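You operate a simulated robot arm through the tools that you are given. There is no shell and no other tool. Be economical: measure what you need, move in short steps, check, and stop when the job is done.

You are at the controls of a simulated two-armed robot. One attempt, no reset.

## Task
Pass the spanner to your other hand and lay it in the orange drawer.
Fine: pass it in the air; the drawer ends shut. Where these are worked on the way, their far stop is far enough and under half their travel is too little: orange drawer.
Where things are to end (x, y in the base frame): spanner within 60 mm of [980, 0].

Only the result counts: the job must be done as asked and must still hold three seconds after the hand-in. Knocking over, shifting, dropping, spilling or breaking anything else fails it.

## Robot
Two 7-joint arms with two-finger parallel grippers on one trunk, on a base that drives. Base frame: it is fixed to the floor where the robot stands at the start and does not move with it; the origin is under the middle of the robot, x ahead of it, y to its left, z up. Units: mm, degrees, N and s.
The left shoulder is at the start at [70, 163, 945], the right one opposite. With the tool pointing down near the work surface each hand reaches from about 360 to 880 mm from the robot's upright axis, wherever it stands, measured 20 degrees to its own side. Places, roughly: inside of the orange drawer [1000, 100, 600]; orange drawer [1000, 100, 600]; teal drawer [700, 900, 600]. Payload 3.43 kg a hand.
Tool frame (each hand has its own): the origin (TCP) lies between the finger pads and is the grasp point; the fingertips stand 34 mm ahead of it; z points along the fingers, y is the line along which they close. Largest opening 128 mm; finger width 24, thickness 12; the body of the gripper, 48 by 130 mm, starts 96 mm behind the TCP.
Orientation is told as [roll, pitch, yaw] about the base's x, y, z axes, in that order, counted from this pose: with the fingers straight down and closing along the base's y, the tool's x points along the base's -x, its y along +y and its z along -z.

## Interface
- The arms move only by the tool nudge_tool. It takes "left_commands", "right_commands" or both (then of equal length, played together; a hand with none holds still); each is a list of rows, each an object (a shift or turn left out is 0, a gripper value left out holds the last) with "delta_pos": the shift along the base's x, y, z in mm, a list of three; "rot": the turn, a rotation vector about the base's x, y, z in degrees, a list of three; "claw": the opening, from 0 (shut) to 1 (fully open). In form: [{"delta_pos": [tx, ty, tz], "rot": [ax, ay, az], "claw": claw}, ...]. A call has 1 to 10 rows; each row shifts and turns the commanded pose from where the row before left it. A row lasts 0.2 s, in which the tool goes at most 50 mm and 8.6 degrees; a call with a longer step from one row to the next is refused whole, and so is a gripper value outside its range. Where a pose cannot be reached the arm comes as near as it can. A force on the tool above 40 N (or 10 N above the force at the start of the call, whichever is more), or a blocked arm, ends the call early, and 0.2 s more pass. Each finger travels about 153 mm/s and halts on what it meets, pressing with about 38 N; the grip force reading is that of the motor and also rises with nothing between the fingers. The clock runs only during rows and for 0.2 s after the last one: add rows that do not move to give the fingers time. The reply holds the time, the measured pose of the TCP, the force on the tool along the base axes, the opening and the grip force, in the units named above and with some noise, with the torque about the TCP (base axes, N m) and any sound that the robot's microphone picked up.
- Cameras (640 x 400 px; columns grow to the right, rows downward): "scene" is now at [139.5, 15.3, 1181.5]; the picture's right is [0.18, -0.98, 0.00], its down [-0.48, -0.09, -0.87] and it looks along [0.86, 0.16, -0.49] (base axes); focal length 272 px, centre (320, 200). "left" rides on the left gripper at [76, 11, -160] in its tool frame; the picture's right is [-0.15, 0.99, 0.00], its down [-0.88, -0.13, -0.46] and it looks along [-0.45, -0.07, 0.89] (tool axes); focal length 234 px, centre (320, 200). "right" rides on the right gripper at [76, -11, -160] in its tool frame; the picture's right is [0.15, 0.99, 0.00], its down [-0.88, 0.13, -0.46] and it looks along [-0.45, 0.07, 0.89] (tool axes); focal length 234 px, centre (320, 200). There is no depth. A picture from a camera that has moved, and an enlarged one, comes with that camera's place and axes in the base frame and with its lens.
- camera(camera): a new picture of that camera. It takes no simulated time.
- raise_lower(by): slides the trunk up (or, below 0, down) by that many mm; the arms and the scene camera ride with it, the base frame stays. It gives what a move gives, with no picture.
- drive_base(legs): drives the robot by 1 to 6 legs, each [ahead, left, turn to the left] in mm, mm and degrees, along the robot's own axes; the way and the turn of a leg run together, so that a leg with both is an arc; at most 1500 mm and 180 degrees a leg. The arms and the cameras ride along, it lands a little off, and it stops where it bumps. It gives what a move gives.
- pan_tilt(pan, tilt): turns the head with the scene camera to pan (to the left, within 86 degrees either way) and tilt (down, from -29 to 69), counted from straight ahead of the robot. It gives what a move gives.
- zoom(camera, box): a new picture of the part [left, top, right, bottom] of that camera's present view, enlarged. It takes no simulated time.
- sign_off(): hands the job in; it is judged then, once.

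Work in short steps. Places have to be worked out from the pictures, the camera data and where the tool is seen: move nearer, look again, correct. Check each grasp and each placing, and mend what went wrong. You have 120 turns and 108 pictures in all, those below and enlarged ones among them. Open the grippers and draw the arms clear of the work before you hand the job in, unless the task says otherwise; then end with one line.

The tools are called after "Request:" by a JSON object that holds its "op" and its "data". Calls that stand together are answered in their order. nudge_tool: Moves the arms, as the interface text tells. Its arguments: {"type":"object","properties":{"left_commands":{"type":"array","items":{"type":"object","properties":{"delta_pos":{"type":"array","items":{"type":"number"}},"rot":{"type":"array","items":{"type":"number"}},"claw":{"type":"number"}}}},"right_commands":{"type":"array","items":{"type":"object","properties":{"delta_pos":{"type":"array","items":{"type":"number"}},"rot":{"type":"array","items":{"type":"number"}},"claw":{"type":"number"}}}}},"required":[]} The other tools are called the same way: raise_lower (by) slides the trunk up or down; drive_base (legs) drives the base; pan_tilt (pan, tilt) turns the head that bears the scene camera; camera (camera) takes a picture; zoom (camera, box) takes an enlarged picture of a part of a camera's view; sign_off () hands the job in.

At the start:

```text
time: 0.0
left_eef_pos: [621.9, 366.7, 1076.8]
left_tcp_rot: [-0.1, 0.0, 0.1]
left_force: [0.1, 0.6, 1.7]
left_ft_torque: [-0.04, 0.02, -0.01]
left_opening: 128.0
left_finger_force: 0.0
right_eef_pos: [696.7, -185.8, 991.3]
right_tcp_rot: [0.0, 0.0, 0.0]
right_force: [0.0, 0.1, -0.2]
right_ft_torque: [0.01, 0.02, -0.02]
right_opening: 127.8
right_finger_force: 0.0
trunk travel left (down, up): [-425.0, 515.0]
robot x, y, heading: [0.8, 0.5, -0.1]
head pan, tilt: [10.7, 29.3]
```

scene: 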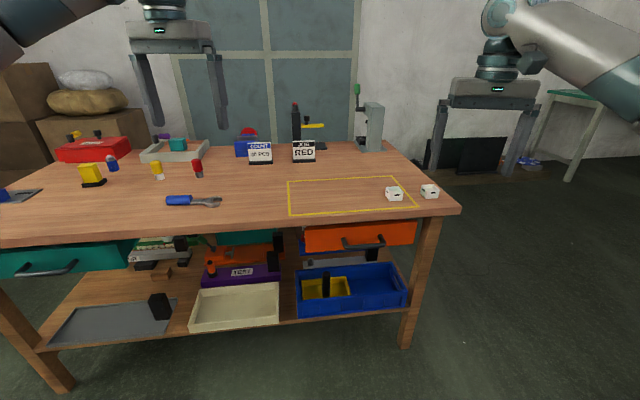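
right: 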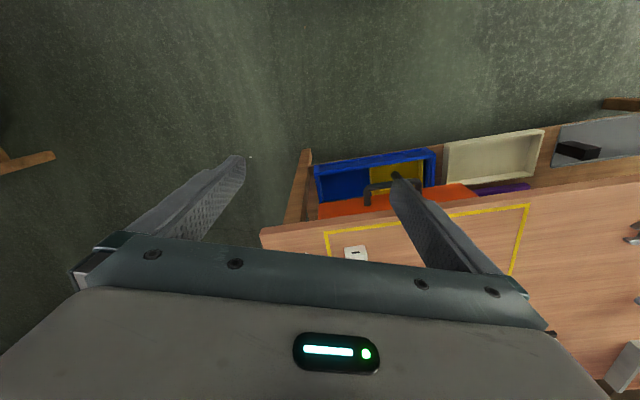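
left: 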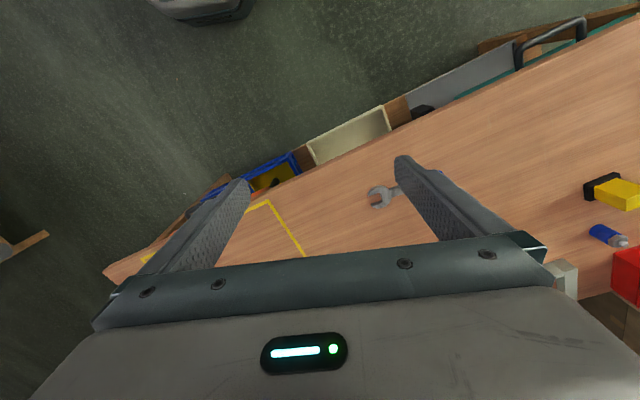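

I'll look more closely at the spanner and the orange drawer first.

Request:
{"op": "zoom", "data": {"camera": "scene", "box": [120, 140, 280, 240]}}

Request:
{"op": "zoom", "data": {"camera": "scene", "box": [270, 160, 462, 280]}}

Request:
{"op": "zoom", "data": {"camera": "left", "box": [300, 100, 500, 225]}}

```text
4.00 times, centred on (200, 190) of scene
camera zoom: at [139.5, 15.3, 1181.5], right [0.18, -0.98, 0.0], down [-0.48, -0.09, -0.87], along [0.86, 0.16, -0.49], focal length 1086 px, centre (800, 240)
```

zoom: 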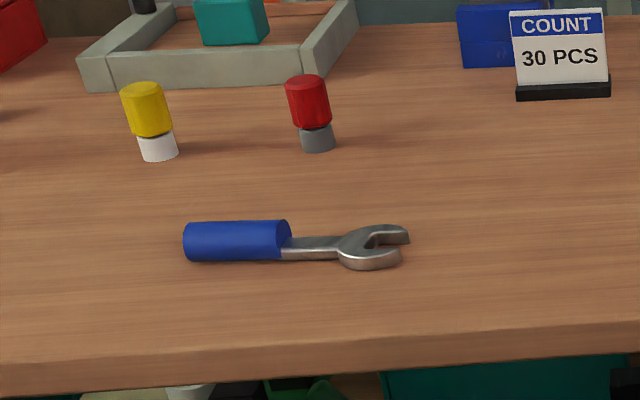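

```text
3.33 times, centred on (366, 220) of scene
camera zoom: at [139.5, 15.3, 1181.5], right [0.18, -0.98, 0.0], down [-0.48, -0.09, -0.87], along [0.86, 0.16, -0.49], focal length 905 px, centre (167, 133)
```

zoom: 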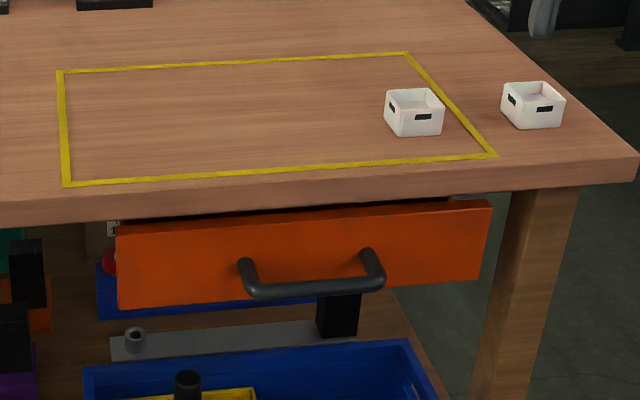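

```text
3.20 times, centred on (400, 162) of left
camera zoom: at [545.5, 377.7, 1236.1], right [0.15, 0.99, 0.0], down [0.88, -0.13, 0.46], along [0.45, -0.07, -0.89], focal length 749 px, centre (64, 320)
```

zoom: 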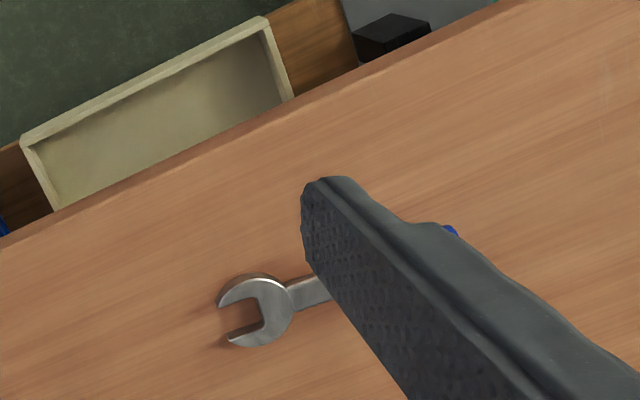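

Estimates: spanner about (795, 530, 765), tabletop z≈755, table turned about 15°, drawer handle about (776, 3, 675). I'll drive so both the spanner (left hand) and the drawer (right hand) are within reach, squared to the table.

Request:
{"op": "drive_base", "data": {"legs": [[84, 74, 15]]}}

Request:
{"op": "pan_tilt", "data": {"pan": -10, "tilt": 35}}

Request:
{"op": "camera", "data": {"camera": "scene"}}

Request:
{"op": "camera", "data": {"camera": "right"}}

Request:
{"op": "camera", "data": {"camera": "left"}}

```text
time: 1.3
left_eef_pos: [577.1, 601.6, 1076.3]
left_tcp_rot: [-0.2, 0.0, 15.3]
left_force: [-0.1, 0.2, -0.7]
left_ft_torque: [-0.04, 0.01, -0.02]
left_opening: 128.0
left_finger_force: 0.1
right_eef_pos: [793.9, 89.6, 991.3]
right_tcp_rot: [-0.1, 0.0, 15.3]
right_force: [0.2, 0.5, -0.5]
right_ft_torque: [-0.03, 0.02, -0.02]
right_opening: 127.9
right_finger_force: 0.0
trunk travel left (down, up): [-425.0, 515.0]
robot x, y, heading: [74.3, 86.6, 15.0]
head pan, tilt: [10.7, 29.3]
```

```text
time: 2.1
left_eef_pos: [576.2, 600.2, 1075.8]
left_tcp_rot: [0.0, 0.0, 15.3]
left_force: [-0.6, 0.2, -0.3]
left_ft_torque: [0.01, -0.04, 0.02]
left_opening: 127.9
left_finger_force: 0.1
right_eef_pos: [793.3, 88.8, 992.1]
right_tcp_rot: [0.1, -0.1, 15.2]
right_force: [-0.4, -0.4, -0.3]
right_ft_torque: [0.0, -0.01, 0.0]
right_opening: 128.2
right_finger_force: 0.1
trunk travel left (down, up): [-425.0, 515.0]
robot x, y, heading: [70.4, 86.0, 15.2]
head pan, tilt: [-10.0, 35.0]
```

```text
101 pictures are left
camera scene: at [208.3, 103.6, 1172.6], right [0.09, -1.0, 0.0], down [-0.57, -0.05, -0.82], along [0.82, 0.08, -0.57], focal length 272 px, centre (320, 200)
```

scene: 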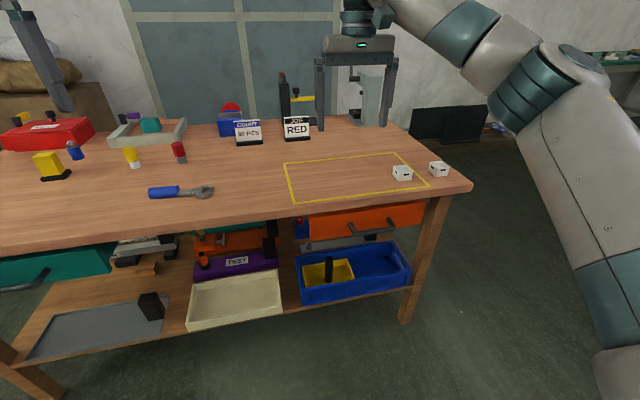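

```text
100 pictures are left
camera right: at [724.2, 57.8, 1151.6], right [-0.4, 0.92, 0.0], down [0.82, 0.36, 0.46], along [0.42, 0.18, -0.89], focal length 234 px, centre (320, 200)
```

right: 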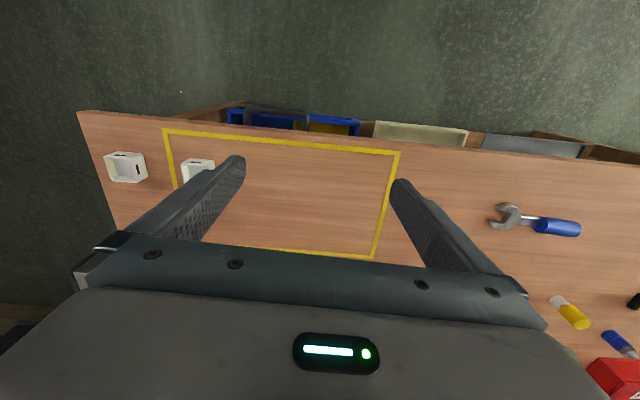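

```text
99 pictures are left
camera left: at [499.3, 591.6, 1236.2], right [-0.12, 0.99, 0.0], down [0.88, 0.11, 0.46], along [0.45, 0.05, -0.89], focal length 234 px, centre (320, 200)
```

left: 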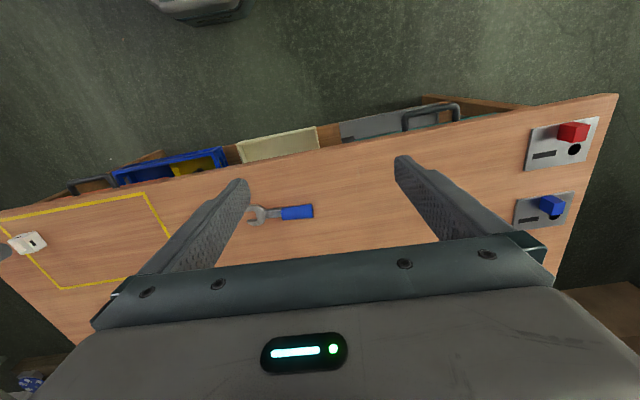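

The drive landed well; the table front seems turned about 17°. I'll zoom in on the handle to fix its place from this second viewpoint.

Request:
{"op": "zoom", "data": {"camera": "scene", "box": [280, 170, 472, 290]}}

Request:
{"op": "zoom", "data": {"camera": "left", "box": [220, 175, 348, 255]}}

```text
3.33 times, centred on (376, 230) of scene
camera zoom: at [208.3, 103.6, 1172.6], right [0.09, -1.0, 0.0], down [-0.57, -0.05, -0.82], along [0.82, 0.08, -0.57], focal length 905 px, centre (133, 100)
```

zoom: 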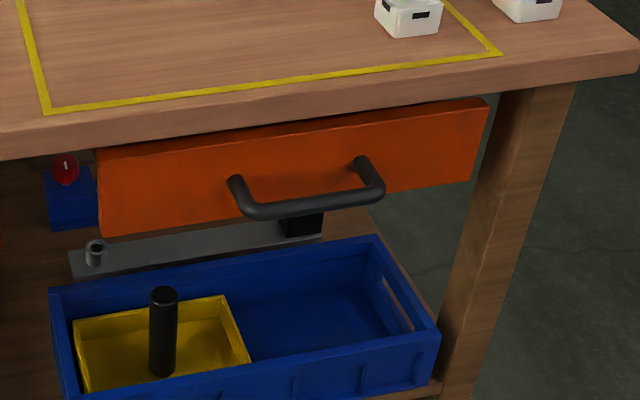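

```text
5.00 times, centred on (284, 215) of left
camera zoom: at [499.3, 591.6, 1236.2], right [-0.12, 0.99, 0.0], down [0.88, 0.11, 0.46], along [0.45, 0.05, -0.89], focal length 1171 px, centre (500, 125)
```

zoom: 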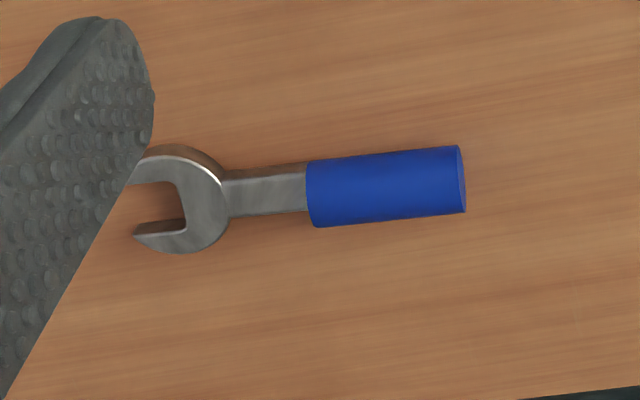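

Handle triangulates to about (829, 2, 637), with the table front turned about 18°. I'll draw the right hand back in front of the table and turn it so the fingers close along the drawer's pull direction.

Request:
{"op": "nudge_tool", "data": {"right_commands": [{"delta_pos": [-16, -15, -8], "rot": [0, 0, 8.5]}, {"delta_pos": [-16, -15, -8], "rot": [0, 0, 8.5]}, {"delta_pos": [-16, -15, -8], "rot": [0, 0, 8.5]}, {"delta_pos": [-16, -15, -8], "rot": [0, 0, 8.5]}, {"delta_pos": [-16, -15, -8], "rot": [0, 0, 8.5]}, {"delta_pos": [-16, -15, -8], "rot": [0, 0, 8.5]}, {"delta_pos": [-16, -15, -8], "rot": [0, 0, 8.5]}, {"delta_pos": [-16, -15, -8], "rot": [0, 0, 8.5]}, {"delta_pos": [-16, -15, -8], "rot": [0, 0, 8.5]}, {"delta_pos": [-16, -15, -8], "rot": [0, 0, 8.5]}]}}

Request:
{"op": "camera", "data": {"camera": "right"}}

```text
time: 4.3
left_eef_pos: [575.8, 599.2, 1077.0]
left_tcp_rot: [0.0, 0.0, 15.3]
left_force: [0.2, -0.3, 0.3]
left_ft_torque: [0.01, -0.02, -0.02]
left_opening: 128.0
left_finger_force: 0.1
right_eef_pos: [633.1, -60.9, 911.7]
right_tcp_rot: [0.0, 0.0, 100.4]
right_force: [1.1, 0.2, 0.2]
right_ft_torque: [-0.01, 0.0, -0.01]
right_opening: 128.0
right_finger_force: 0.0
trunk travel left (down, up): [-425.0, 515.0]
robot x, y, heading: [71.7, 86.1, 15.4]
head pan, tilt: [-10.0, 35.0]
```

```text
96 pictures are left
camera right: at [658.2, -134.6, 1072.1], right [-0.95, -0.32, 0.0], down [-0.29, 0.84, 0.46], along [-0.15, 0.43, -0.89], focal length 234 px, centre (320, 200)
```

right: 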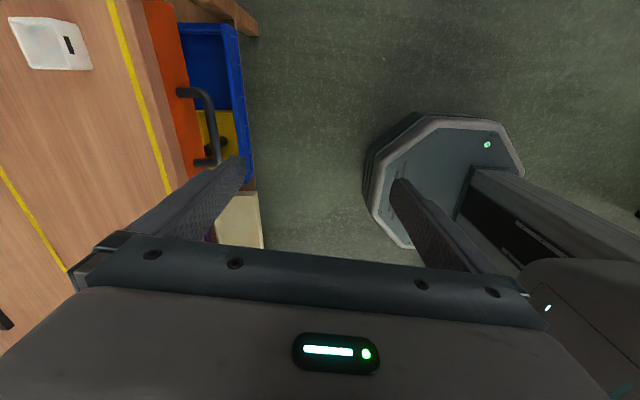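

The turn worked and the right wrist camera sees the handle; combined rays put the bar at about (810, 0, 652). I'll tilt the fingers forward to near horizontal and go to a pre-grasp about 110 mm in front, partly closing the gripper.

Request:
{"op": "nudge_tool", "data": {"right_commands": [{"rot": [0, 0, 8.1], "claw": 0.5}, {"delta_pos": [6.9, 2.4, -25], "rot": [2.63, -7.87, 0]}, {"delta_pos": [6.9, 2.4, -25], "rot": [2.63, -7.87, 0]}, {"delta_pos": [6.9, 2.4, -25], "rot": [2.63, -7.87, 0]}, {"delta_pos": [6.9, 2.4, -25], "rot": [2.63, -7.87, 0]}, {"delta_pos": [6.9, 2.4, -25], "rot": [2.63, -7.87, 0]}, {"delta_pos": [6.9, 2.4, -25], "rot": [2.63, -7.87, 0]}, {"delta_pos": [6.9, 2.4, -25], "rot": [2.63, -7.87, 0]}, {"delta_pos": [6.9, 2.4, -25], "rot": [2.63, -7.87, 0]}, {"delta_pos": [6.9, 2.4, -25], "rot": [2.63, -7.87, 0]}]}}

Request:
{"op": "camera", "data": {"camera": "right"}}

Request:
{"op": "camera", "data": {"camera": "scene"}}

```text
time: 6.5
left_eef_pos: [575.7, 600.0, 1075.5]
left_tcp_rot: [0.0, 0.0, 15.3]
left_force: [0.0, -0.7, -0.2]
left_ft_torque: [-0.03, -0.03, 0.03]
left_opening: 128.3
left_finger_force: 0.1
right_eef_pos: [702.3, -39.3, 685.3]
right_tcp_rot: [-74.7, -0.1, 108.6]
right_force: [0.1, 0.5, 0.6]
right_ft_torque: [-0.05, 0.0, -0.01]
right_opening: 63.8
right_finger_force: 0.0
right hand out of reach, approached as far as the arm can: row 7
trunk travel left (down, up): [-425.0, 515.0]
robot x, y, heading: [73.3, 85.8, 15.3]
head pan, tilt: [-10.0, 35.0]
```

```text
95 pictures are left
camera right: at [584.9, -158.9, 738.4], right [-0.2, -0.22, -0.95], down [-0.73, 0.68, 0.0], along [0.65, 0.7, -0.3], focal length 234 px, centre (320, 200)
```

right: 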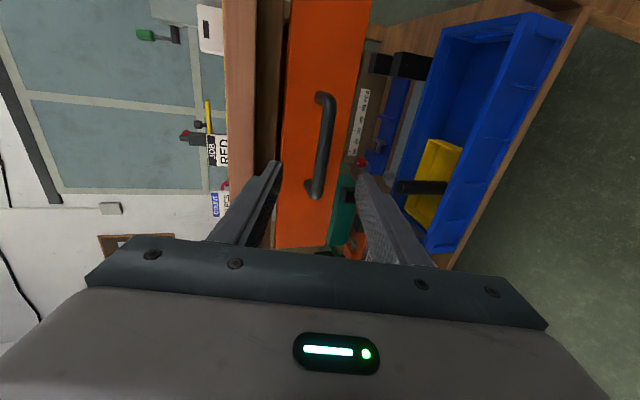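

```text
94 pictures are left
camera scene: at [208.5, 103.2, 1172.7], right [0.09, -1.0, 0.0], down [-0.57, -0.05, -0.82], along [0.82, 0.07, -0.57], focal length 272 px, centre (320, 200)
```

scene: 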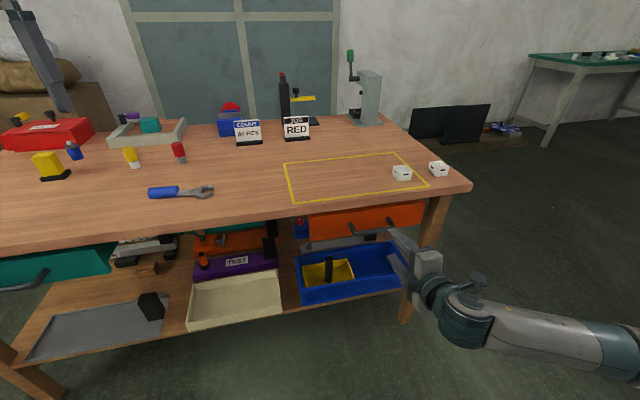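

The bar now measures about (812, −8, 649), agreeing with before. I'll advance most of the way and look before closing.

Request:
{"op": "nudge_tool", "data": {"right_commands": [{"delta_pos": [20, 6.5, -7]}, {"delta_pos": [20, 6.5, -7]}, {"delta_pos": [20, 6.5, -7]}, {"delta_pos": [10, 3, -3]}]}}

Request:
{"op": "camera", "data": {"camera": "right"}}

```text
time: 7.5
left_eef_pos: [575.7, 599.9, 1076.0]
left_tcp_rot: [-0.1, 0.0, 15.3]
left_force: [-0.5, -0.3, 0.3]
left_ft_torque: [-0.04, 0.0, 0.01]
left_opening: 128.1
left_finger_force: 0.1
right_eef_pos: [773.6, -17.8, 661.8]
right_tcp_rot: [-74.7, -0.2, 108.5]
right_force: [-0.1, 0.3, 0.7]
right_ft_torque: [0.02, -0.02, 0.05]
right_opening: 64.1
right_finger_force: 0.0
trunk travel left (down, up): [-425.0, 515.0]
robot x, y, heading: [70.1, 85.9, 15.4]
head pan, tilt: [-10.0, 35.0]
```

```text
93 pictures are left
camera right: at [654.7, -136.6, 715.3], right [-0.2, -0.22, -0.95], down [-0.73, 0.69, 0.0], along [0.65, 0.69, -0.3], focal length 234 px, centre (320, 200)
```

right: 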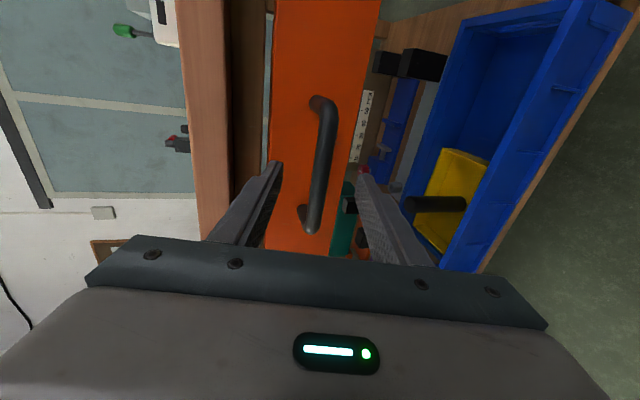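

The bar is centred between the fingers. I'll go 20 mm further in and check depth.

Request:
{"op": "nudge_tool", "data": {"right_commands": [{"delta_pos": [10, 3.3, -3]}, {"delta_pos": [10, 3.3, -3]}]}}

Request:
{"op": "camera", "data": {"camera": "right"}}

Request:
{"op": "zoom", "data": {"camera": "scene", "box": [280, 170, 472, 290]}}

```text
time: 8.1
left_eef_pos: [575.6, 601.0, 1076.8]
left_tcp_rot: [0.0, 0.0, 15.3]
left_force: [-0.3, -0.1, 0.0]
left_ft_torque: [-0.01, -0.03, -0.01]
left_opening: 128.2
left_finger_force: 0.1
right_eef_pos: [793.2, -11.1, 656.0]
right_tcp_rot: [-74.7, -0.1, 108.5]
right_force: [-0.2, 0.4, -0.1]
right_ft_torque: [0.0, -0.01, 0.0]
right_opening: 63.6
right_finger_force: 0.0
trunk travel left (down, up): [-425.0, 515.0]
robot x, y, heading: [73.2, 84.1, 15.5]
head pan, tilt: [-10.0, 35.0]
```

```text
92 pictures are left
camera right: at [674.5, -130.6, 708.9], right [-0.2, -0.22, -0.95], down [-0.73, 0.69, 0.0], along [0.65, 0.69, -0.3], focal length 234 px, centre (320, 200)
```

right: 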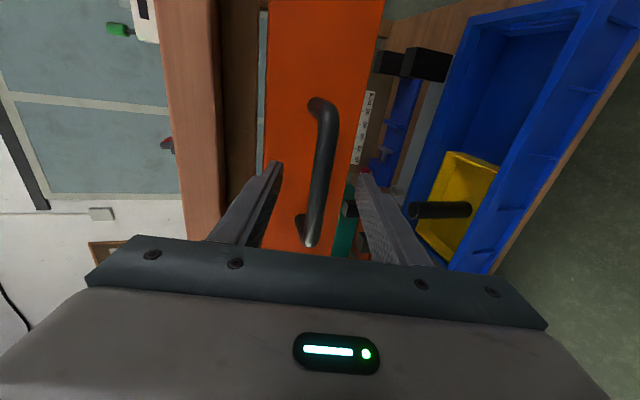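

```text
3.33 times, centred on (376, 230) of scene
camera zoom: at [208.4, 103.6, 1172.6], right [0.09, -1.0, 0.0], down [-0.57, -0.05, -0.82], along [0.82, 0.07, -0.57], focal length 905 px, centre (133, 100)
```

zoom: 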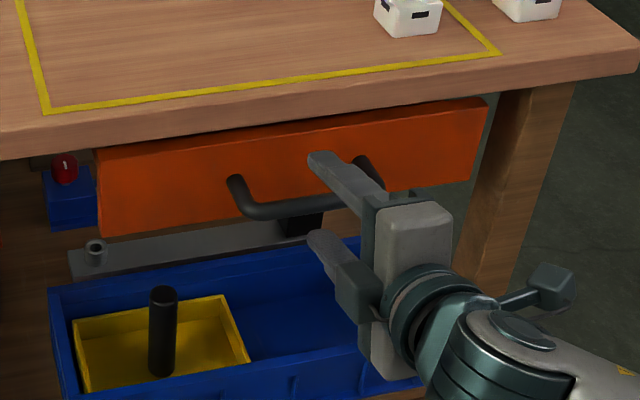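

The fingers straddle the bar. I'll close on it.

Request:
{"op": "nudge_tool", "data": {"right_commands": [{"claw": 0.0}, {"claw": 0.0}, {"claw": 0.0}]}}

Request:
{"op": "camera", "data": {"camera": "right"}}

```text
time: 8.9
left_eef_pos: [576.4, 599.7, 1076.1]
left_tcp_rot: [0.0, 0.1, 15.4]
left_force: [0.6, 0.0, 0.5]
left_ft_torque: [0.01, -0.02, -0.02]
left_opening: 128.0
left_finger_force: 0.0
right_eef_pos: [792.8, -10.5, 656.1]
right_tcp_rot: [-74.7, -0.1, 108.3]
right_force: [1.5, -0.9, 0.2]
right_ft_torque: [-0.21, -0.1, 0.2]
right_opening: 15.9
right_finger_force: 44.9
trunk travel left (down, up): [-425.0, 515.0]
robot x, y, heading: [72.8, 87.1, 15.2]
head pan, tilt: [-10.0, 35.0]
```

```text
90 pictures are left
camera right: at [674.4, -130.5, 709.0], right [-0.2, -0.22, -0.95], down [-0.73, 0.69, 0.0], along [0.65, 0.69, -0.3], focal length 234 px, centre (320, 200)
```

right: 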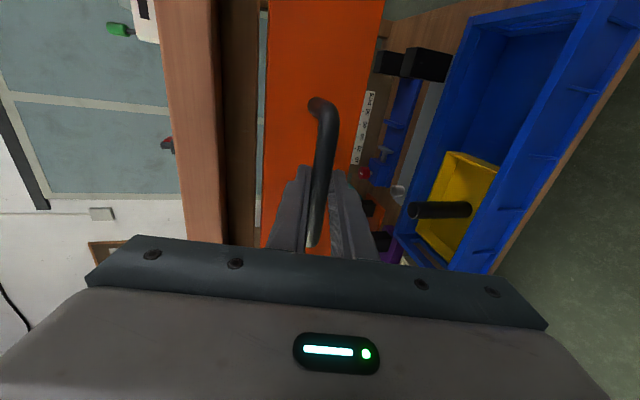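

The bar is gripped (15.9 mm, 45 N). I'll pull along the drawer's outward direction and watch the force.

Request:
{"op": "nudge_tool", "data": {"right_commands": [{"delta_pos": [-14, -4.6, 0]}, {"delta_pos": [-14, -4.6, 0]}, {"delta_pos": [-14, -4.6, 0]}, {"delta_pos": [-14, -4.6, 0]}]}}

Request:
{"op": "camera", "data": {"camera": "scene"}}

```text
time: 9.9
left_eef_pos: [575.8, 599.7, 1075.9]
left_tcp_rot: [-0.1, -0.1, 15.3]
left_force: [0.4, -0.1, -0.7]
left_ft_torque: [-0.04, 0.0, -0.01]
left_opening: 127.9
left_finger_force: 0.0
right_eef_pos: [737.1, -29.7, 656.8]
right_tcp_rot: [-74.7, 0.0, 108.4]
right_force: [-0.4, -4.5, 0.4]
right_ft_torque: [-0.2, -0.07, 0.25]
right_opening: 15.6
right_finger_force: 45.3
trunk travel left (down, up): [-425.0, 515.0]
robot x, y, heading: [71.2, 82.3, 15.3]
head pan, tilt: [-10.0, 35.0]
```

```text
89 pictures are left
camera scene: at [208.3, 103.1, 1172.6], right [0.09, -1.0, 0.0], down [-0.57, -0.05, -0.82], along [0.82, 0.07, -0.57], focal length 272 px, centre (320, 200)
```

scene: 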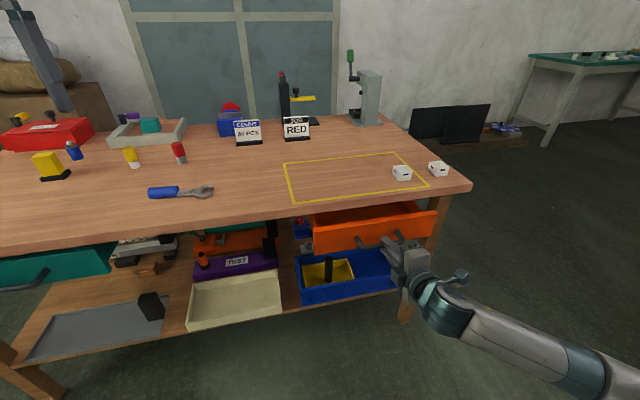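

The drawer is sliding open, with slight sideways force suggesting a little more −y. I'll continue pulling.

Request:
{"op": "nudge_tool", "data": {"right_commands": [{"delta_pos": [-15, -5.6, 0]}, {"delta_pos": [-15, -5.6, 0]}, {"delta_pos": [-15, -5.6, 0]}, {"delta_pos": [-15, -5.6, 0]}, {"delta_pos": [-15, -5.6, 0]}, {"delta_pos": [-15, -5.6, 0]}, {"delta_pos": [-15, -5.6, 0]}]}}

Request:
{"op": "camera", "data": {"camera": "scene"}}

```text
time: 11.5
left_eef_pos: [573.5, 603.6, 1077.2]
left_tcp_rot: [-0.2, -0.1, 15.4]
left_force: [0.6, -0.5, -0.1]
left_ft_torque: [0.0, 0.0, 0.01]
left_opening: 128.0
left_finger_force: 0.0
right_eef_pos: [630.9, -64.6, 654.8]
right_tcp_rot: [-74.7, -0.2, 108.9]
right_force: [-10.9, 28.5, -2.9]
right_ft_torque: [0.05, 0.07, 0.81]
right_opening: 15.5
right_finger_force: 44.8
trunk travel left (down, up): [-425.0, 515.0]
robot x, y, heading: [76.1, 84.0, 15.6]
head pan, tilt: [-10.0, 35.0]
```

```text
88 pictures are left
camera scene: at [207.0, 106.2, 1172.7], right [0.09, -1.0, 0.0], down [-0.57, -0.05, -0.82], along [0.82, 0.07, -0.57], focal length 272 px, centre (320, 200)
```

scene: 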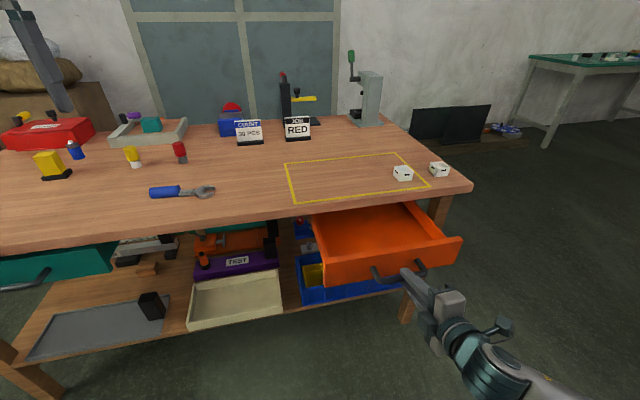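

The y-force shows I over-corrected; true direction is about 18°. I'll relax y a bit and go on until the stop.

Request:
{"op": "nudge_tool", "data": {"right_commands": [{"delta_pos": [-10, 1.5, 0]}, {"delta_pos": [-15, -4.8, 0]}, {"delta_pos": [-15, -4.8, 0]}, {"delta_pos": [-15, -4.8, 0]}, {"delta_pos": [-15, -4.8, 0]}, {"delta_pos": [-15, -4.8, 0]}]}}

Request:
{"op": "camera", "data": {"camera": "scene"}}

```text
time: 12.1
left_eef_pos: [575.9, 600.7, 1076.1]
left_tcp_rot: [-0.1, 0.1, 15.3]
left_force: [1.1, -0.1, -0.9]
left_ft_torque: [0.0, 0.03, -0.04]
left_opening: 128.2
left_finger_force: 0.1
right_eef_pos: [621.9, -67.6, 656.1]
right_tcp_rot: [-76.1, 0.0, 109.1]
right_force: [-3.1, 6.2, 12.4]
right_ft_torque: [0.09, -0.41, 0.53]
right_opening: 15.9
right_finger_force: 44.6
right hand out of reach, approached as far as the arm can: row 1, 2
trunk travel left (down, up): [-425.0, 515.0]
robot x, y, heading: [73.4, 81.3, 15.0]
head pan, tilt: [-10.0, 35.0]
stopped in row 2 (right hand): the force on the tool passed its limit at 44 N (the readings are from after the stop); the commanded pose is now the measured one
```

```text
87 pictures are left
camera scene: at [207.9, 103.8, 1172.6], right [0.09, -1.0, 0.0], down [-0.57, -0.05, -0.82], along [0.82, 0.07, -0.57], focal length 272 px, centre (320, 200)
```

scene: 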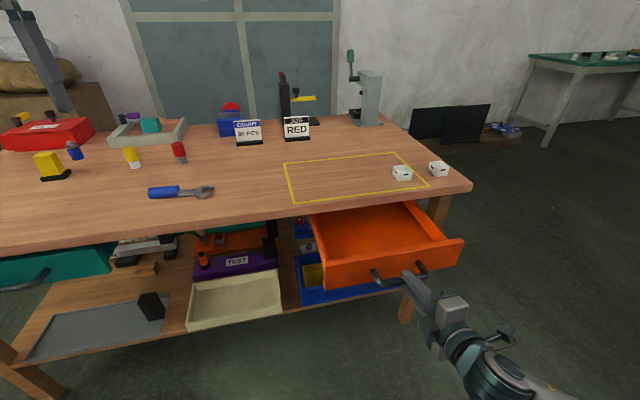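

The arm hit its inner reach limit with the drawer about 180 mm out. I'll use the base to pull 40 mm further and see whether the drawer follows.

Request:
{"op": "drive_base", "data": {"legs": [[-40, -2, 0]]}}

Request:
{"op": "camera", "data": {"camera": "right"}}

```text
time: 13.0
left_eef_pos: [535.6, 589.2, 1079.3]
left_tcp_rot: [-0.1, -0.1, 15.4]
left_force: [-0.3, 0.9, -0.5]
left_ft_torque: [0.02, -0.06, -0.01]
left_opening: 128.0
left_finger_force: 0.1
right_eef_pos: [583.6, -79.6, 655.4]
right_tcp_rot: [-76.0, 0.0, 108.7]
right_force: [-3.4, 11.8, 20.1]
right_ft_torque: [0.22, -0.41, 0.55]
right_opening: 15.5
right_finger_force: 44.8
trunk travel left (down, up): [-425.0, 515.0]
robot x, y, heading: [35.1, 75.9, 15.2]
head pan, tilt: [-10.0, 35.0]
```

```text
86 pictures are left
camera right: at [465.2, -200.3, 705.1], right [-0.18, -0.22, -0.96], down [-0.73, 0.68, -0.02], along [0.66, 0.7, -0.28], focal length 234 px, centre (320, 200)
```

right: 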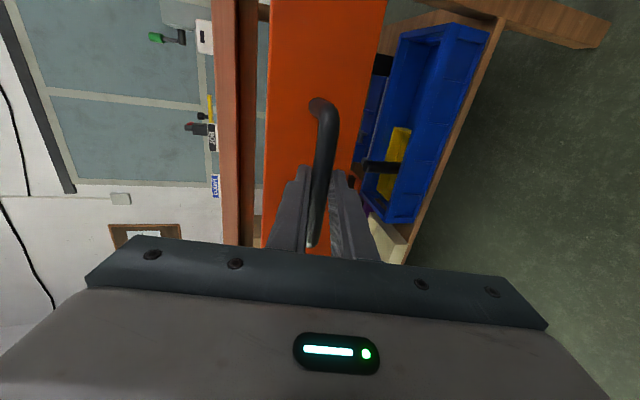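

The drawer followed without slipping (about 220 mm open). I'll pull another 60 mm with the base.

Request:
{"op": "drive_base", "data": {"legs": [[-60, -3, 0]]}}

Request:
{"op": "camera", "data": {"camera": "right"}}

Request:
{"op": "camera", "data": {"camera": "scene"}}

```text
time: 14.0
left_eef_pos: [489.6, 572.7, 1076.7]
left_tcp_rot: [-0.1, 0.0, 15.3]
left_force: [0.0, 0.1, -0.2]
left_ft_torque: [-0.01, 0.0, 0.03]
left_opening: 128.0
left_finger_force: 0.1
right_eef_pos: [540.4, -95.2, 656.4]
right_tcp_rot: [-76.5, 0.0, 108.9]
right_force: [-1.7, 0.5, 4.4]
right_ft_torque: [0.14, -0.03, -0.25]
right_opening: 15.6
right_finger_force: 44.9
trunk travel left (down, up): [-425.0, 515.0]
robot x, y, heading: [-13.6, 54.2, 15.3]
head pan, tilt: [-10.0, 35.0]
stopped in leg 1: the force on the tool passed its limit at 118 N (the readings are from after the stop); the commanded pose is now the measured one
```

```text
85 pictures are left
camera right: at [421.5, -215.9, 705.2], right [-0.17, -0.21, -0.96], down [-0.73, 0.68, -0.02], along [0.66, 0.7, -0.27], focal length 234 px, centre (320, 200)
```

right: 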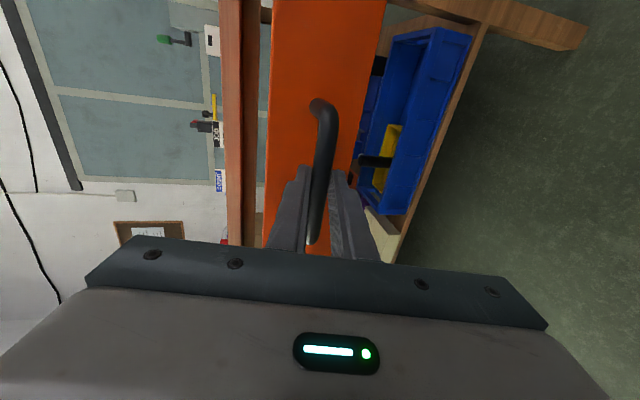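

```text
84 pictures are left
camera scene: at [123.1, 76.3, 1172.5], right [0.09, -1.0, 0.0], down [-0.57, -0.05, -0.82], along [0.82, 0.08, -0.57], focal length 272 px, centre (320, 200)
```

scene: 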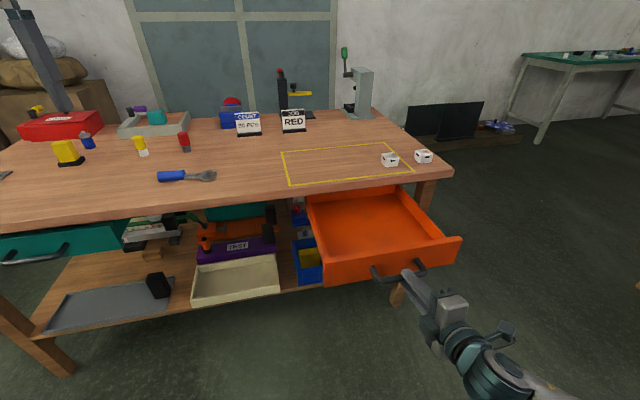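

The drawer reached its far stop: about 266 mm travel along (−252, −85). I'll open the right gripper and back the base off to free the handle.

Request:
{"op": "nudge_tool", "data": {"right_commands": [{"claw": 0.6}, {"claw": 0.6}, {"claw": 0.6}]}}

Request:
{"op": "drive_base", "data": {"legs": [[-80, -4, 0]]}}

Request:
{"op": "camera", "data": {"camera": "right"}}

```text
time: 14.8
left_eef_pos: [490.4, 574.4, 1077.5]
left_tcp_rot: [-0.1, -0.2, 15.4]
left_force: [-0.4, 0.2, -0.3]
left_ft_torque: [-0.02, -0.02, 0.01]
left_opening: 128.1
left_finger_force: 0.1
right_eef_pos: [541.2, -94.4, 656.1]
right_tcp_rot: [-76.4, 0.0, 108.9]
right_force: [0.9, -0.4, -0.4]
right_ft_torque: [0.0, -0.01, 0.01]
right_opening: 77.1
right_finger_force: 0.0
trunk travel left (down, up): [-425.0, 515.0]
robot x, y, heading: [-13.6, 60.4, 15.3]
head pan, tilt: [-10.0, 35.0]
```

```text
time: 15.8
left_eef_pos: [412.6, 548.0, 1078.2]
left_tcp_rot: [-0.1, 0.0, 15.3]
left_force: [-0.3, -0.5, 1.0]
left_ft_torque: [0.01, -0.05, 0.0]
left_opening: 128.3
left_finger_force: 0.1
right_eef_pos: [464.3, -119.5, 657.8]
right_tcp_rot: [-76.5, 0.0, 108.9]
right_force: [-0.4, 0.7, 0.5]
right_ft_torque: [0.0, 0.0, 0.0]
right_opening: 76.9
right_finger_force: 0.1
trunk travel left (down, up): [-425.0, 515.0]
robot x, y, heading: [-88.1, 31.5, 15.2]
head pan, tilt: [-10.0, 35.0]
```

```text
83 pictures are left
camera right: at [345.2, -241.0, 705.4], right [-0.17, -0.21, -0.96], down [-0.73, 0.68, -0.02], along [0.66, 0.7, -0.27], focal length 234 px, centre (320, 200)
```

right: 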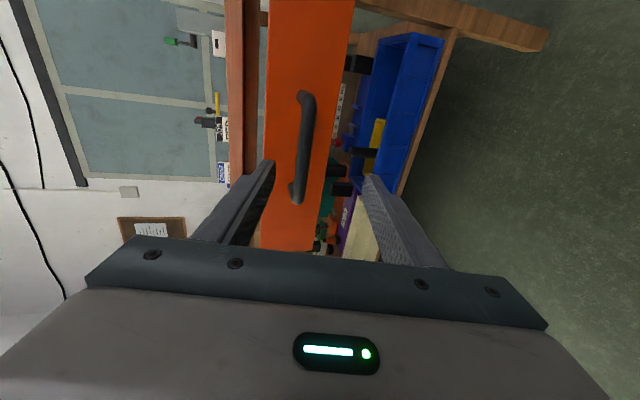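

Free of the handle. I'll raise the right hand back upright above, and turn the left hand so it closes across the spanner with its camera to the left.

Request:
{"op": "nudge_tool", "data": {"right_commands": [{"delta_pos": [0, -5, 33], "rot": [-2.7, 8.06, 0]}, {"delta_pos": [0, -5, 33], "rot": [-2.7, 8.06, 0]}, {"delta_pos": [0, -5, 33], "rot": [-2.7, 8.06, 0]}, {"delta_pos": [0, -5, 33], "rot": [-2.7, 8.06, 0]}, {"delta_pos": [0, -5, 33], "rot": [-2.7, 8.06, 0]}, {"delta_pos": [0, -5, 33], "rot": [-2.7, 8.06, 0]}, {"delta_pos": [0, -5, 33], "rot": [-2.7, 8.06, 0]}, {"delta_pos": [0, -5, 33], "rot": [-2.7, 8.06, 0]}, {"delta_pos": [0, -5, 33], "rot": [-2.7, 8.06, 0]}, {"delta_pos": [0, 0, 10]}], "left_commands": [{"rot": [0, 0, -8.5]}, {"rot": [0, 0, -8.5]}, {"rot": [0, 0, -8.5]}, {"rot": [0, 0, -8.5]}, {"rot": [0, 0, -8.5]}, {"rot": [0, 0, -8.5]}, {"rot": [0, 0, -8.5]}, {"rot": [0, 0, -8.5]}, {"rot": [0, 0, -8.5]}, {"rot": [0, 0, -8.5]}]}}

```text
time: 18.1
left_eef_pos: [413.8, 548.1, 1078.0]
left_tcp_rot: [0.0, -0.1, -69.7]
left_force: [-0.7, -0.1, 0.1]
left_ft_torque: [0.0, -0.03, 0.0]
left_opening: 127.9
left_finger_force: 0.1
right_eef_pos: [516.5, -170.5, 928.8]
right_tcp_rot: [0.2, -0.4, 108.6]
right_force: [0.6, 0.6, 0.3]
right_ft_torque: [0.01, -0.04, -0.04]
right_opening: 76.8
right_finger_force: 0.0
right hand out of reach, approached as far as the arm can: row 1, 2, 3
trunk travel left (down, up): [-425.0, 515.0]
robot x, y, heading: [-91.1, 31.2, 15.4]
head pan, tilt: [-10.0, 35.0]
```

Both hands turned well. I'll drive to the working pose in front of the table, arms high.

Request:
{"op": "drive_base", "data": {"legs": [[185, 21, 3]]}}

Request:
{"op": "pan_tilt", "data": {"pan": 5, "tilt": 38}}

Request:
{"op": "camera", "data": {"camera": "scene"}}

Request:
{"op": "camera", "data": {"camera": "left"}}

Request:
{"op": "camera", "data": {"camera": "right"}}

```text
time: 19.6
left_eef_pos: [556.1, 647.5, 1076.5]
left_tcp_rot: [-0.1, -0.1, -66.8]
left_force: [-0.7, 0.6, 0.5]
left_ft_torque: [-0.04, 0.03, 0.02]
left_opening: 128.0
left_finger_force: 0.1
right_eef_pos: [696.9, -64.7, 928.7]
right_tcp_rot: [0.2, -0.3, 111.6]
right_force: [-0.2, -0.5, -0.8]
right_ft_torque: [-0.02, 0.01, -0.02]
right_opening: 76.8
right_finger_force: 0.1
trunk travel left (down, up): [-425.0, 515.0]
robot x, y, heading: [80.5, 106.8, 18.3]
head pan, tilt: [-10.0, 35.0]
```

```text
time: 20.4
left_eef_pos: [554.8, 646.8, 1078.4]
left_tcp_rot: [0.0, -0.2, -66.6]
left_force: [0.5, -1.7, 0.4]
left_ft_torque: [0.02, 0.01, -0.01]
left_opening: 128.1
left_finger_force: 0.1
right_eef_pos: [696.3, -65.1, 928.4]
right_tcp_rot: [0.0, -0.4, 111.6]
right_force: [-0.6, 0.2, 0.6]
right_ft_torque: [-0.01, -0.01, 0.0]
right_opening: 76.4
right_finger_force: 0.0
trunk travel left (down, up): [-425.0, 515.0]
robot x, y, heading: [78.2, 105.3, 18.2]
head pan, tilt: [5.0, 38.0]
```

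```text
82 pictures are left
camera scene: at [207.1, 152.5, 1168.1], right [0.4, -0.92, 0.0], down [-0.57, -0.24, -0.79], along [0.72, 0.31, -0.62], focal length 272 px, centre (320, 200)
```

scene: 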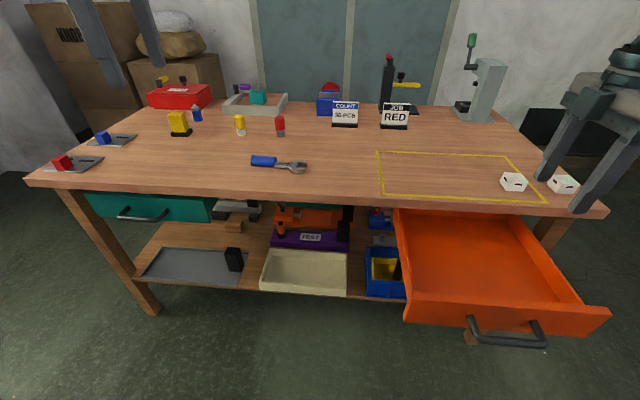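

```text
81 pictures are left
camera left: at [534.5, 721.6, 1237.3], right [0.97, 0.26, 0.0], down [0.23, -0.86, 0.46], along [0.12, -0.44, -0.89], focal length 234 px, centre (320, 200)
```

left: 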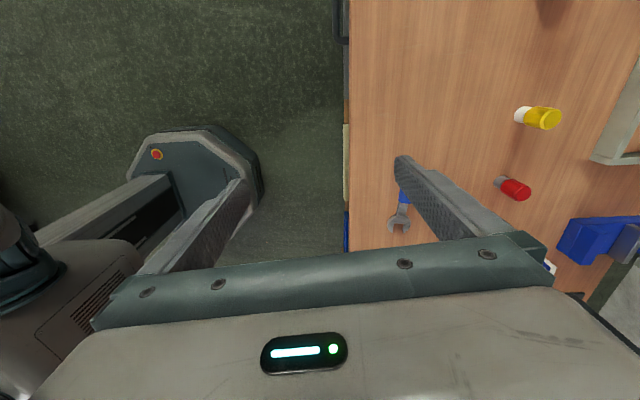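

```text
80 pictures are left
camera right: at [736.0, -132.1, 1087.9], right [-0.87, -0.5, 0.0], down [-0.44, 0.77, 0.46], along [-0.23, 0.4, -0.89], focal length 234 px, centre (320, 200)
```

right: 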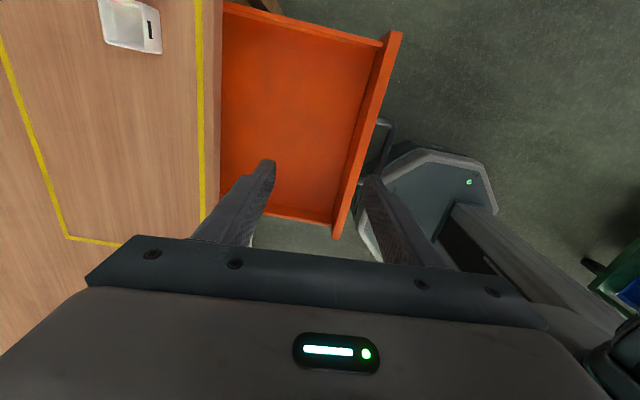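

The drawer is fully open and empty, with the target spot in it now near (728, −85). Next I bring the left hand over the spanner's handle with a 20° outward lean (to leave room for the right hand) and look.

Request:
{"op": "nudge_tool", "data": {"left_commands": [{"delta_pos": [42, -11.4, -20], "rot": [0, 0, -8.3], "claw": 0.6}, {"delta_pos": [42, -11.4, -20], "rot": [-6.4, -1.73, 0]}, {"delta_pos": [42, -11.4, -20], "rot": [-6.4, -1.73, 0]}, {"delta_pos": [42, -11.4, -20], "rot": [-6.4, -1.73, 0]}, {"delta_pos": [42, -11.4, -20]}, {"delta_pos": [0, 0, -40]}, {"delta_pos": [0, 0, -38]}]}}

Request:
{"op": "camera", "data": {"camera": "left"}}

Request:
{"op": "camera", "data": {"camera": "scene"}}

```text
time: 21.9
left_eef_pos: [747.7, 587.4, 895.1]
left_tcp_rot: [0.0, -20.0, -74.9]
left_force: [-0.4, 0.1, 0.1]
left_ft_torque: [-0.04, -0.02, -0.01]
left_opening: 76.9
left_finger_force: 0.0
left hand out of reach, approached as far as the arm can: row 5
right_eef_pos: [696.3, -65.9, 928.9]
right_tcp_rot: [0.2, -0.5, 111.6]
right_force: [-1.3, 0.1, -1.0]
right_ft_torque: [0.04, -0.01, 0.0]
right_opening: 76.9
right_finger_force: 0.0
trunk travel left (down, up): [-425.0, 515.0]
robot x, y, heading: [76.7, 102.4, 18.2]
head pan, tilt: [5.0, 38.0]
```

```text
79 pictures are left
camera left: at [725.4, 711.7, 1019.3], right [0.99, 0.12, 0.05], down [0.05, -0.68, 0.73], along [0.12, -0.72, -0.68], focal length 234 px, centre (320, 200)
```

left: 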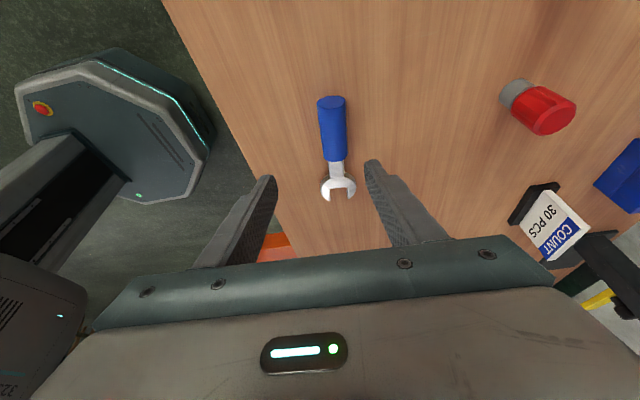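

```text
78 pictures are left
camera scene: at [207.9, 152.2, 1168.1], right [0.4, -0.92, 0.0], down [-0.57, -0.24, -0.79], along [0.72, 0.31, -0.62], focal length 272 px, centre (320, 200)
```

scene: 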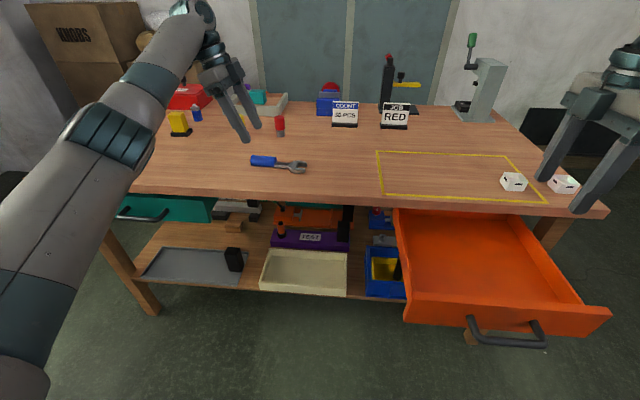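

The left arm fell ~18 mm short (reach limit); the spanner still measures at handle centre (770, 570), yaw ≈15°. The robot base is low, well under the drawer, so I'll drive 55 mm nearer.

Request:
{"op": "drive_base", "data": {"legs": [[55, 0, 0]]}}

```text
time: 22.9
left_eef_pos: [799.6, 604.6, 894.9]
left_tcp_rot: [-0.1, -20.0, -74.9]
left_force: [0.1, 0.5, -0.8]
left_ft_torque: [-0.04, 0.04, 0.01]
left_opening: 77.0
left_finger_force: 0.1
right_eef_pos: [749.7, -47.5, 928.9]
right_tcp_rot: [0.2, -0.4, 111.6]
right_force: [0.6, 0.7, -0.9]
right_ft_torque: [-0.01, -0.01, 0.01]
right_opening: 76.8
right_finger_force: 0.1
trunk travel left (down, up): [-425.0, 515.0]
robot x, y, heading: [135.6, 122.1, 18.3]
head pan, tilt: [5.0, 38.0]
```

Now moving down toward the grasp line, stopping about 35 mm above to check.

Request:
{"op": "nudge_tool", "data": {"left_commands": [{"delta_pos": [-17, -7.5, -32]}, {"delta_pos": [-17, -7.5, -32]}]}}

Request:
{"op": "camera", "data": {"camera": "left"}}

```text
time: 23.5
left_eef_pos: [765.6, 589.6, 830.8]
left_tcp_rot: [-0.1, -20.0, -75.1]
left_force: [0.1, 0.1, 0.0]
left_ft_torque: [-0.01, 0.0, -0.01]
left_opening: 76.8
left_finger_force: 0.0
right_eef_pos: [748.5, -48.2, 928.6]
right_tcp_rot: [0.1, -0.3, 111.6]
right_force: [-0.3, -0.7, 0.1]
right_ft_torque: [-0.02, 0.0, 0.03]
right_opening: 77.1
right_finger_force: 0.1
trunk travel left (down, up): [-425.0, 515.0]
robot x, y, heading: [135.5, 119.7, 18.3]
head pan, tilt: [5.0, 38.0]
```

```text
77 pictures are left
camera left: at [742.4, 714.9, 954.7], right [0.99, 0.12, 0.05], down [0.05, -0.68, 0.73], along [0.12, -0.72, -0.68], focal length 234 px, centre (320, 200)
```

left: 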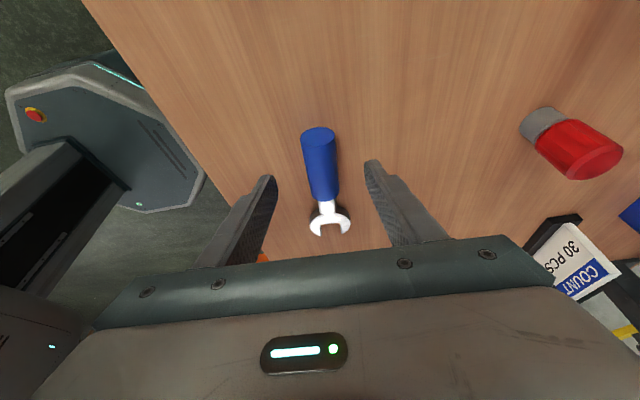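

Centred. Going down to the grasp height in small steps.

Request:
{"op": "nudge_tool", "data": {"left_commands": [{"delta_pos": [0, 0, -12]}, {"delta_pos": [0, 0, -12]}, {"delta_pos": [0, 0, -8]}]}}

Request:
{"op": "camera", "data": {"camera": "left"}}

Request:
{"op": "zoom", "data": {"camera": "scene", "box": [180, 100, 340, 200]}}

```text
time: 24.3
left_eef_pos: [764.9, 590.1, 798.4]
left_tcp_rot: [-0.1, -19.9, -75.0]
left_force: [-0.8, 0.3, 0.2]
left_ft_torque: [0.02, -0.01, 0.01]
left_opening: 77.0
left_finger_force: 0.2
right_eef_pos: [747.7, -48.0, 927.6]
right_tcp_rot: [0.1, -0.4, 111.5]
right_force: [-0.2, 0.1, -0.2]
right_ft_torque: [-0.01, 0.0, 0.01]
right_opening: 76.8
right_finger_force: 0.1
trunk travel left (down, up): [-425.0, 515.0]
robot x, y, heading: [129.0, 119.2, 18.4]
head pan, tilt: [5.0, 38.0]
```

```text
76 pictures are left
camera left: at [743.2, 714.7, 922.6], right [0.99, 0.12, 0.05], down [0.05, -0.68, 0.73], along [0.12, -0.72, -0.68], focal length 234 px, centre (320, 200)
```

left: 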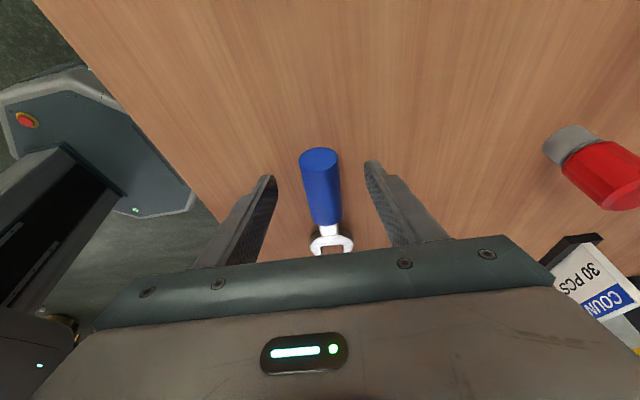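

```text
4.00 times, centred on (260, 150) of scene
camera zoom: at [259.3, 170.0, 1168.0], right [0.4, -0.92, 0.0], down [-0.57, -0.24, -0.79], along [0.72, 0.31, -0.62], focal length 1086 px, centre (560, 400)
```

zoom: 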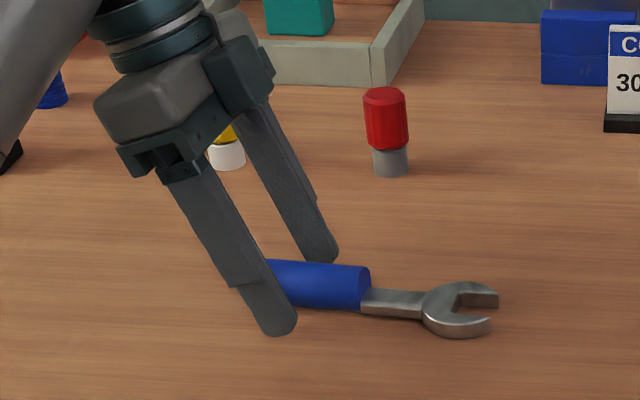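

The fingers straddle the blue handle's outer half. I'll lower 3 mm more and close.

Request:
{"op": "nudge_tool", "data": {"left_commands": [{"delta_pos": [0, 0, -3]}, {"claw": 0.0}, {"claw": 0.0}, {"claw": 0.0}]}}

Request:
{"op": "zoom", "data": {"camera": "scene", "box": [180, 100, 340, 200]}}

```text
time: 25.3
left_eef_pos: [766.3, 589.6, 796.9]
left_tcp_rot: [0.0, -20.0, -75.1]
left_force: [-0.1, 0.2, 1.8]
left_ft_torque: [-0.21, -0.04, -0.05]
left_opening: 29.8
left_finger_force: 38.0
right_eef_pos: [747.6, -47.2, 928.7]
right_tcp_rot: [0.1, -0.4, 111.6]
right_force: [-0.2, 0.6, 0.4]
right_ft_torque: [0.0, 0.01, 0.02]
right_opening: 76.9
right_finger_force: 0.0
trunk travel left (down, up): [-425.0, 515.0]
robot x, y, heading: [133.8, 121.6, 18.2]
head pan, tilt: [5.0, 38.0]
```

```text
4.00 times, centred on (260, 150) of scene
camera zoom: at [258.9, 169.8, 1168.1], right [0.4, -0.92, 0.0], down [-0.57, -0.24, -0.79], along [0.72, 0.31, -0.62], focal length 1086 px, centre (560, 400)
```

zoom: 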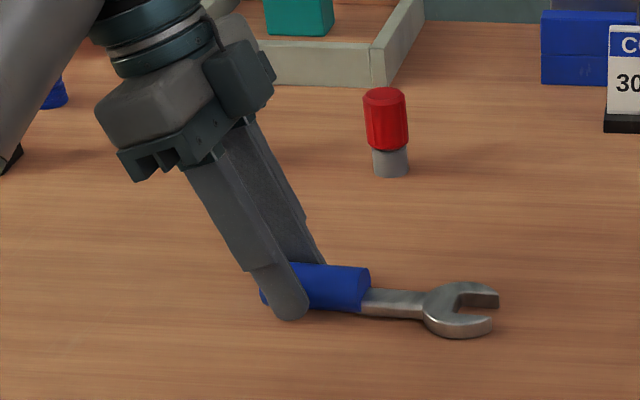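

Gripped at 29.8 mm. I'll lift straight up and check it holds.

Request:
{"op": "nudge_tool", "data": {"left_commands": [{"delta_pos": [0, 0, 15]}, {"delta_pos": [0, 0, 25]}, {"delta_pos": [0, 0, 30]}, {"delta_pos": [0, 0, 30]}, {"delta_pos": [0, 0, 30]}]}}

Request:
{"op": "camera", "data": {"camera": "left"}}

Request:
{"op": "camera", "data": {"camera": "scene"}}

```text
time: 26.5
left_eef_pos: [764.4, 589.5, 926.6]
left_tcp_rot: [0.0, -19.9, -75.0]
left_force: [0.5, -0.1, 0.6]
left_ft_torque: [0.02, 0.0, -0.02]
left_opening: 0.0
left_finger_force: 32.9
right_eef_pos: [747.2, -49.0, 928.5]
right_tcp_rot: [0.1, -0.4, 111.6]
right_force: [-0.3, -0.8, 0.1]
right_ft_torque: [0.01, -0.03, 0.01]
right_opening: 76.9
right_finger_force: 0.0
trunk travel left (down, up): [-425.0, 515.0]
robot x, y, heading: [132.0, 124.6, 18.2]
head pan, tilt: [5.0, 38.0]
```

```text
73 pictures are left
camera left: at [741.7, 714.2, 1050.9], right [0.99, 0.12, 0.05], down [0.05, -0.68, 0.73], along [0.12, -0.72, -0.68], focal length 234 px, centre (320, 200)
```

left: 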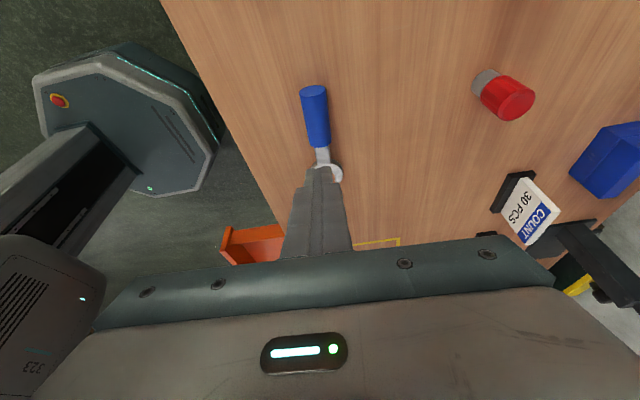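

```text
72 pictures are left
camera scene: at [258.6, 169.2, 1168.1], right [0.4, -0.92, 0.0], down [-0.57, -0.24, -0.79], along [0.72, 0.31, -0.62], focal length 272 px, centre (320, 200)
```

scene: 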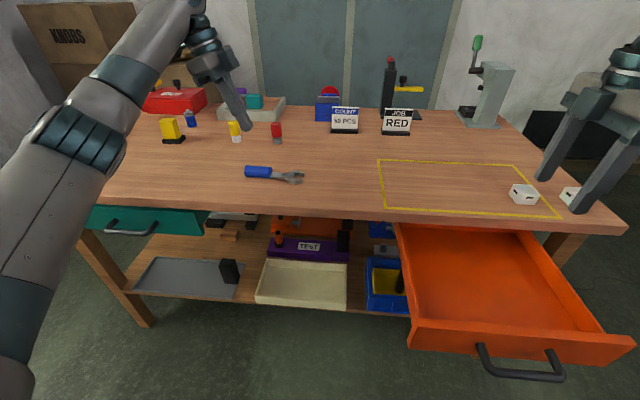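

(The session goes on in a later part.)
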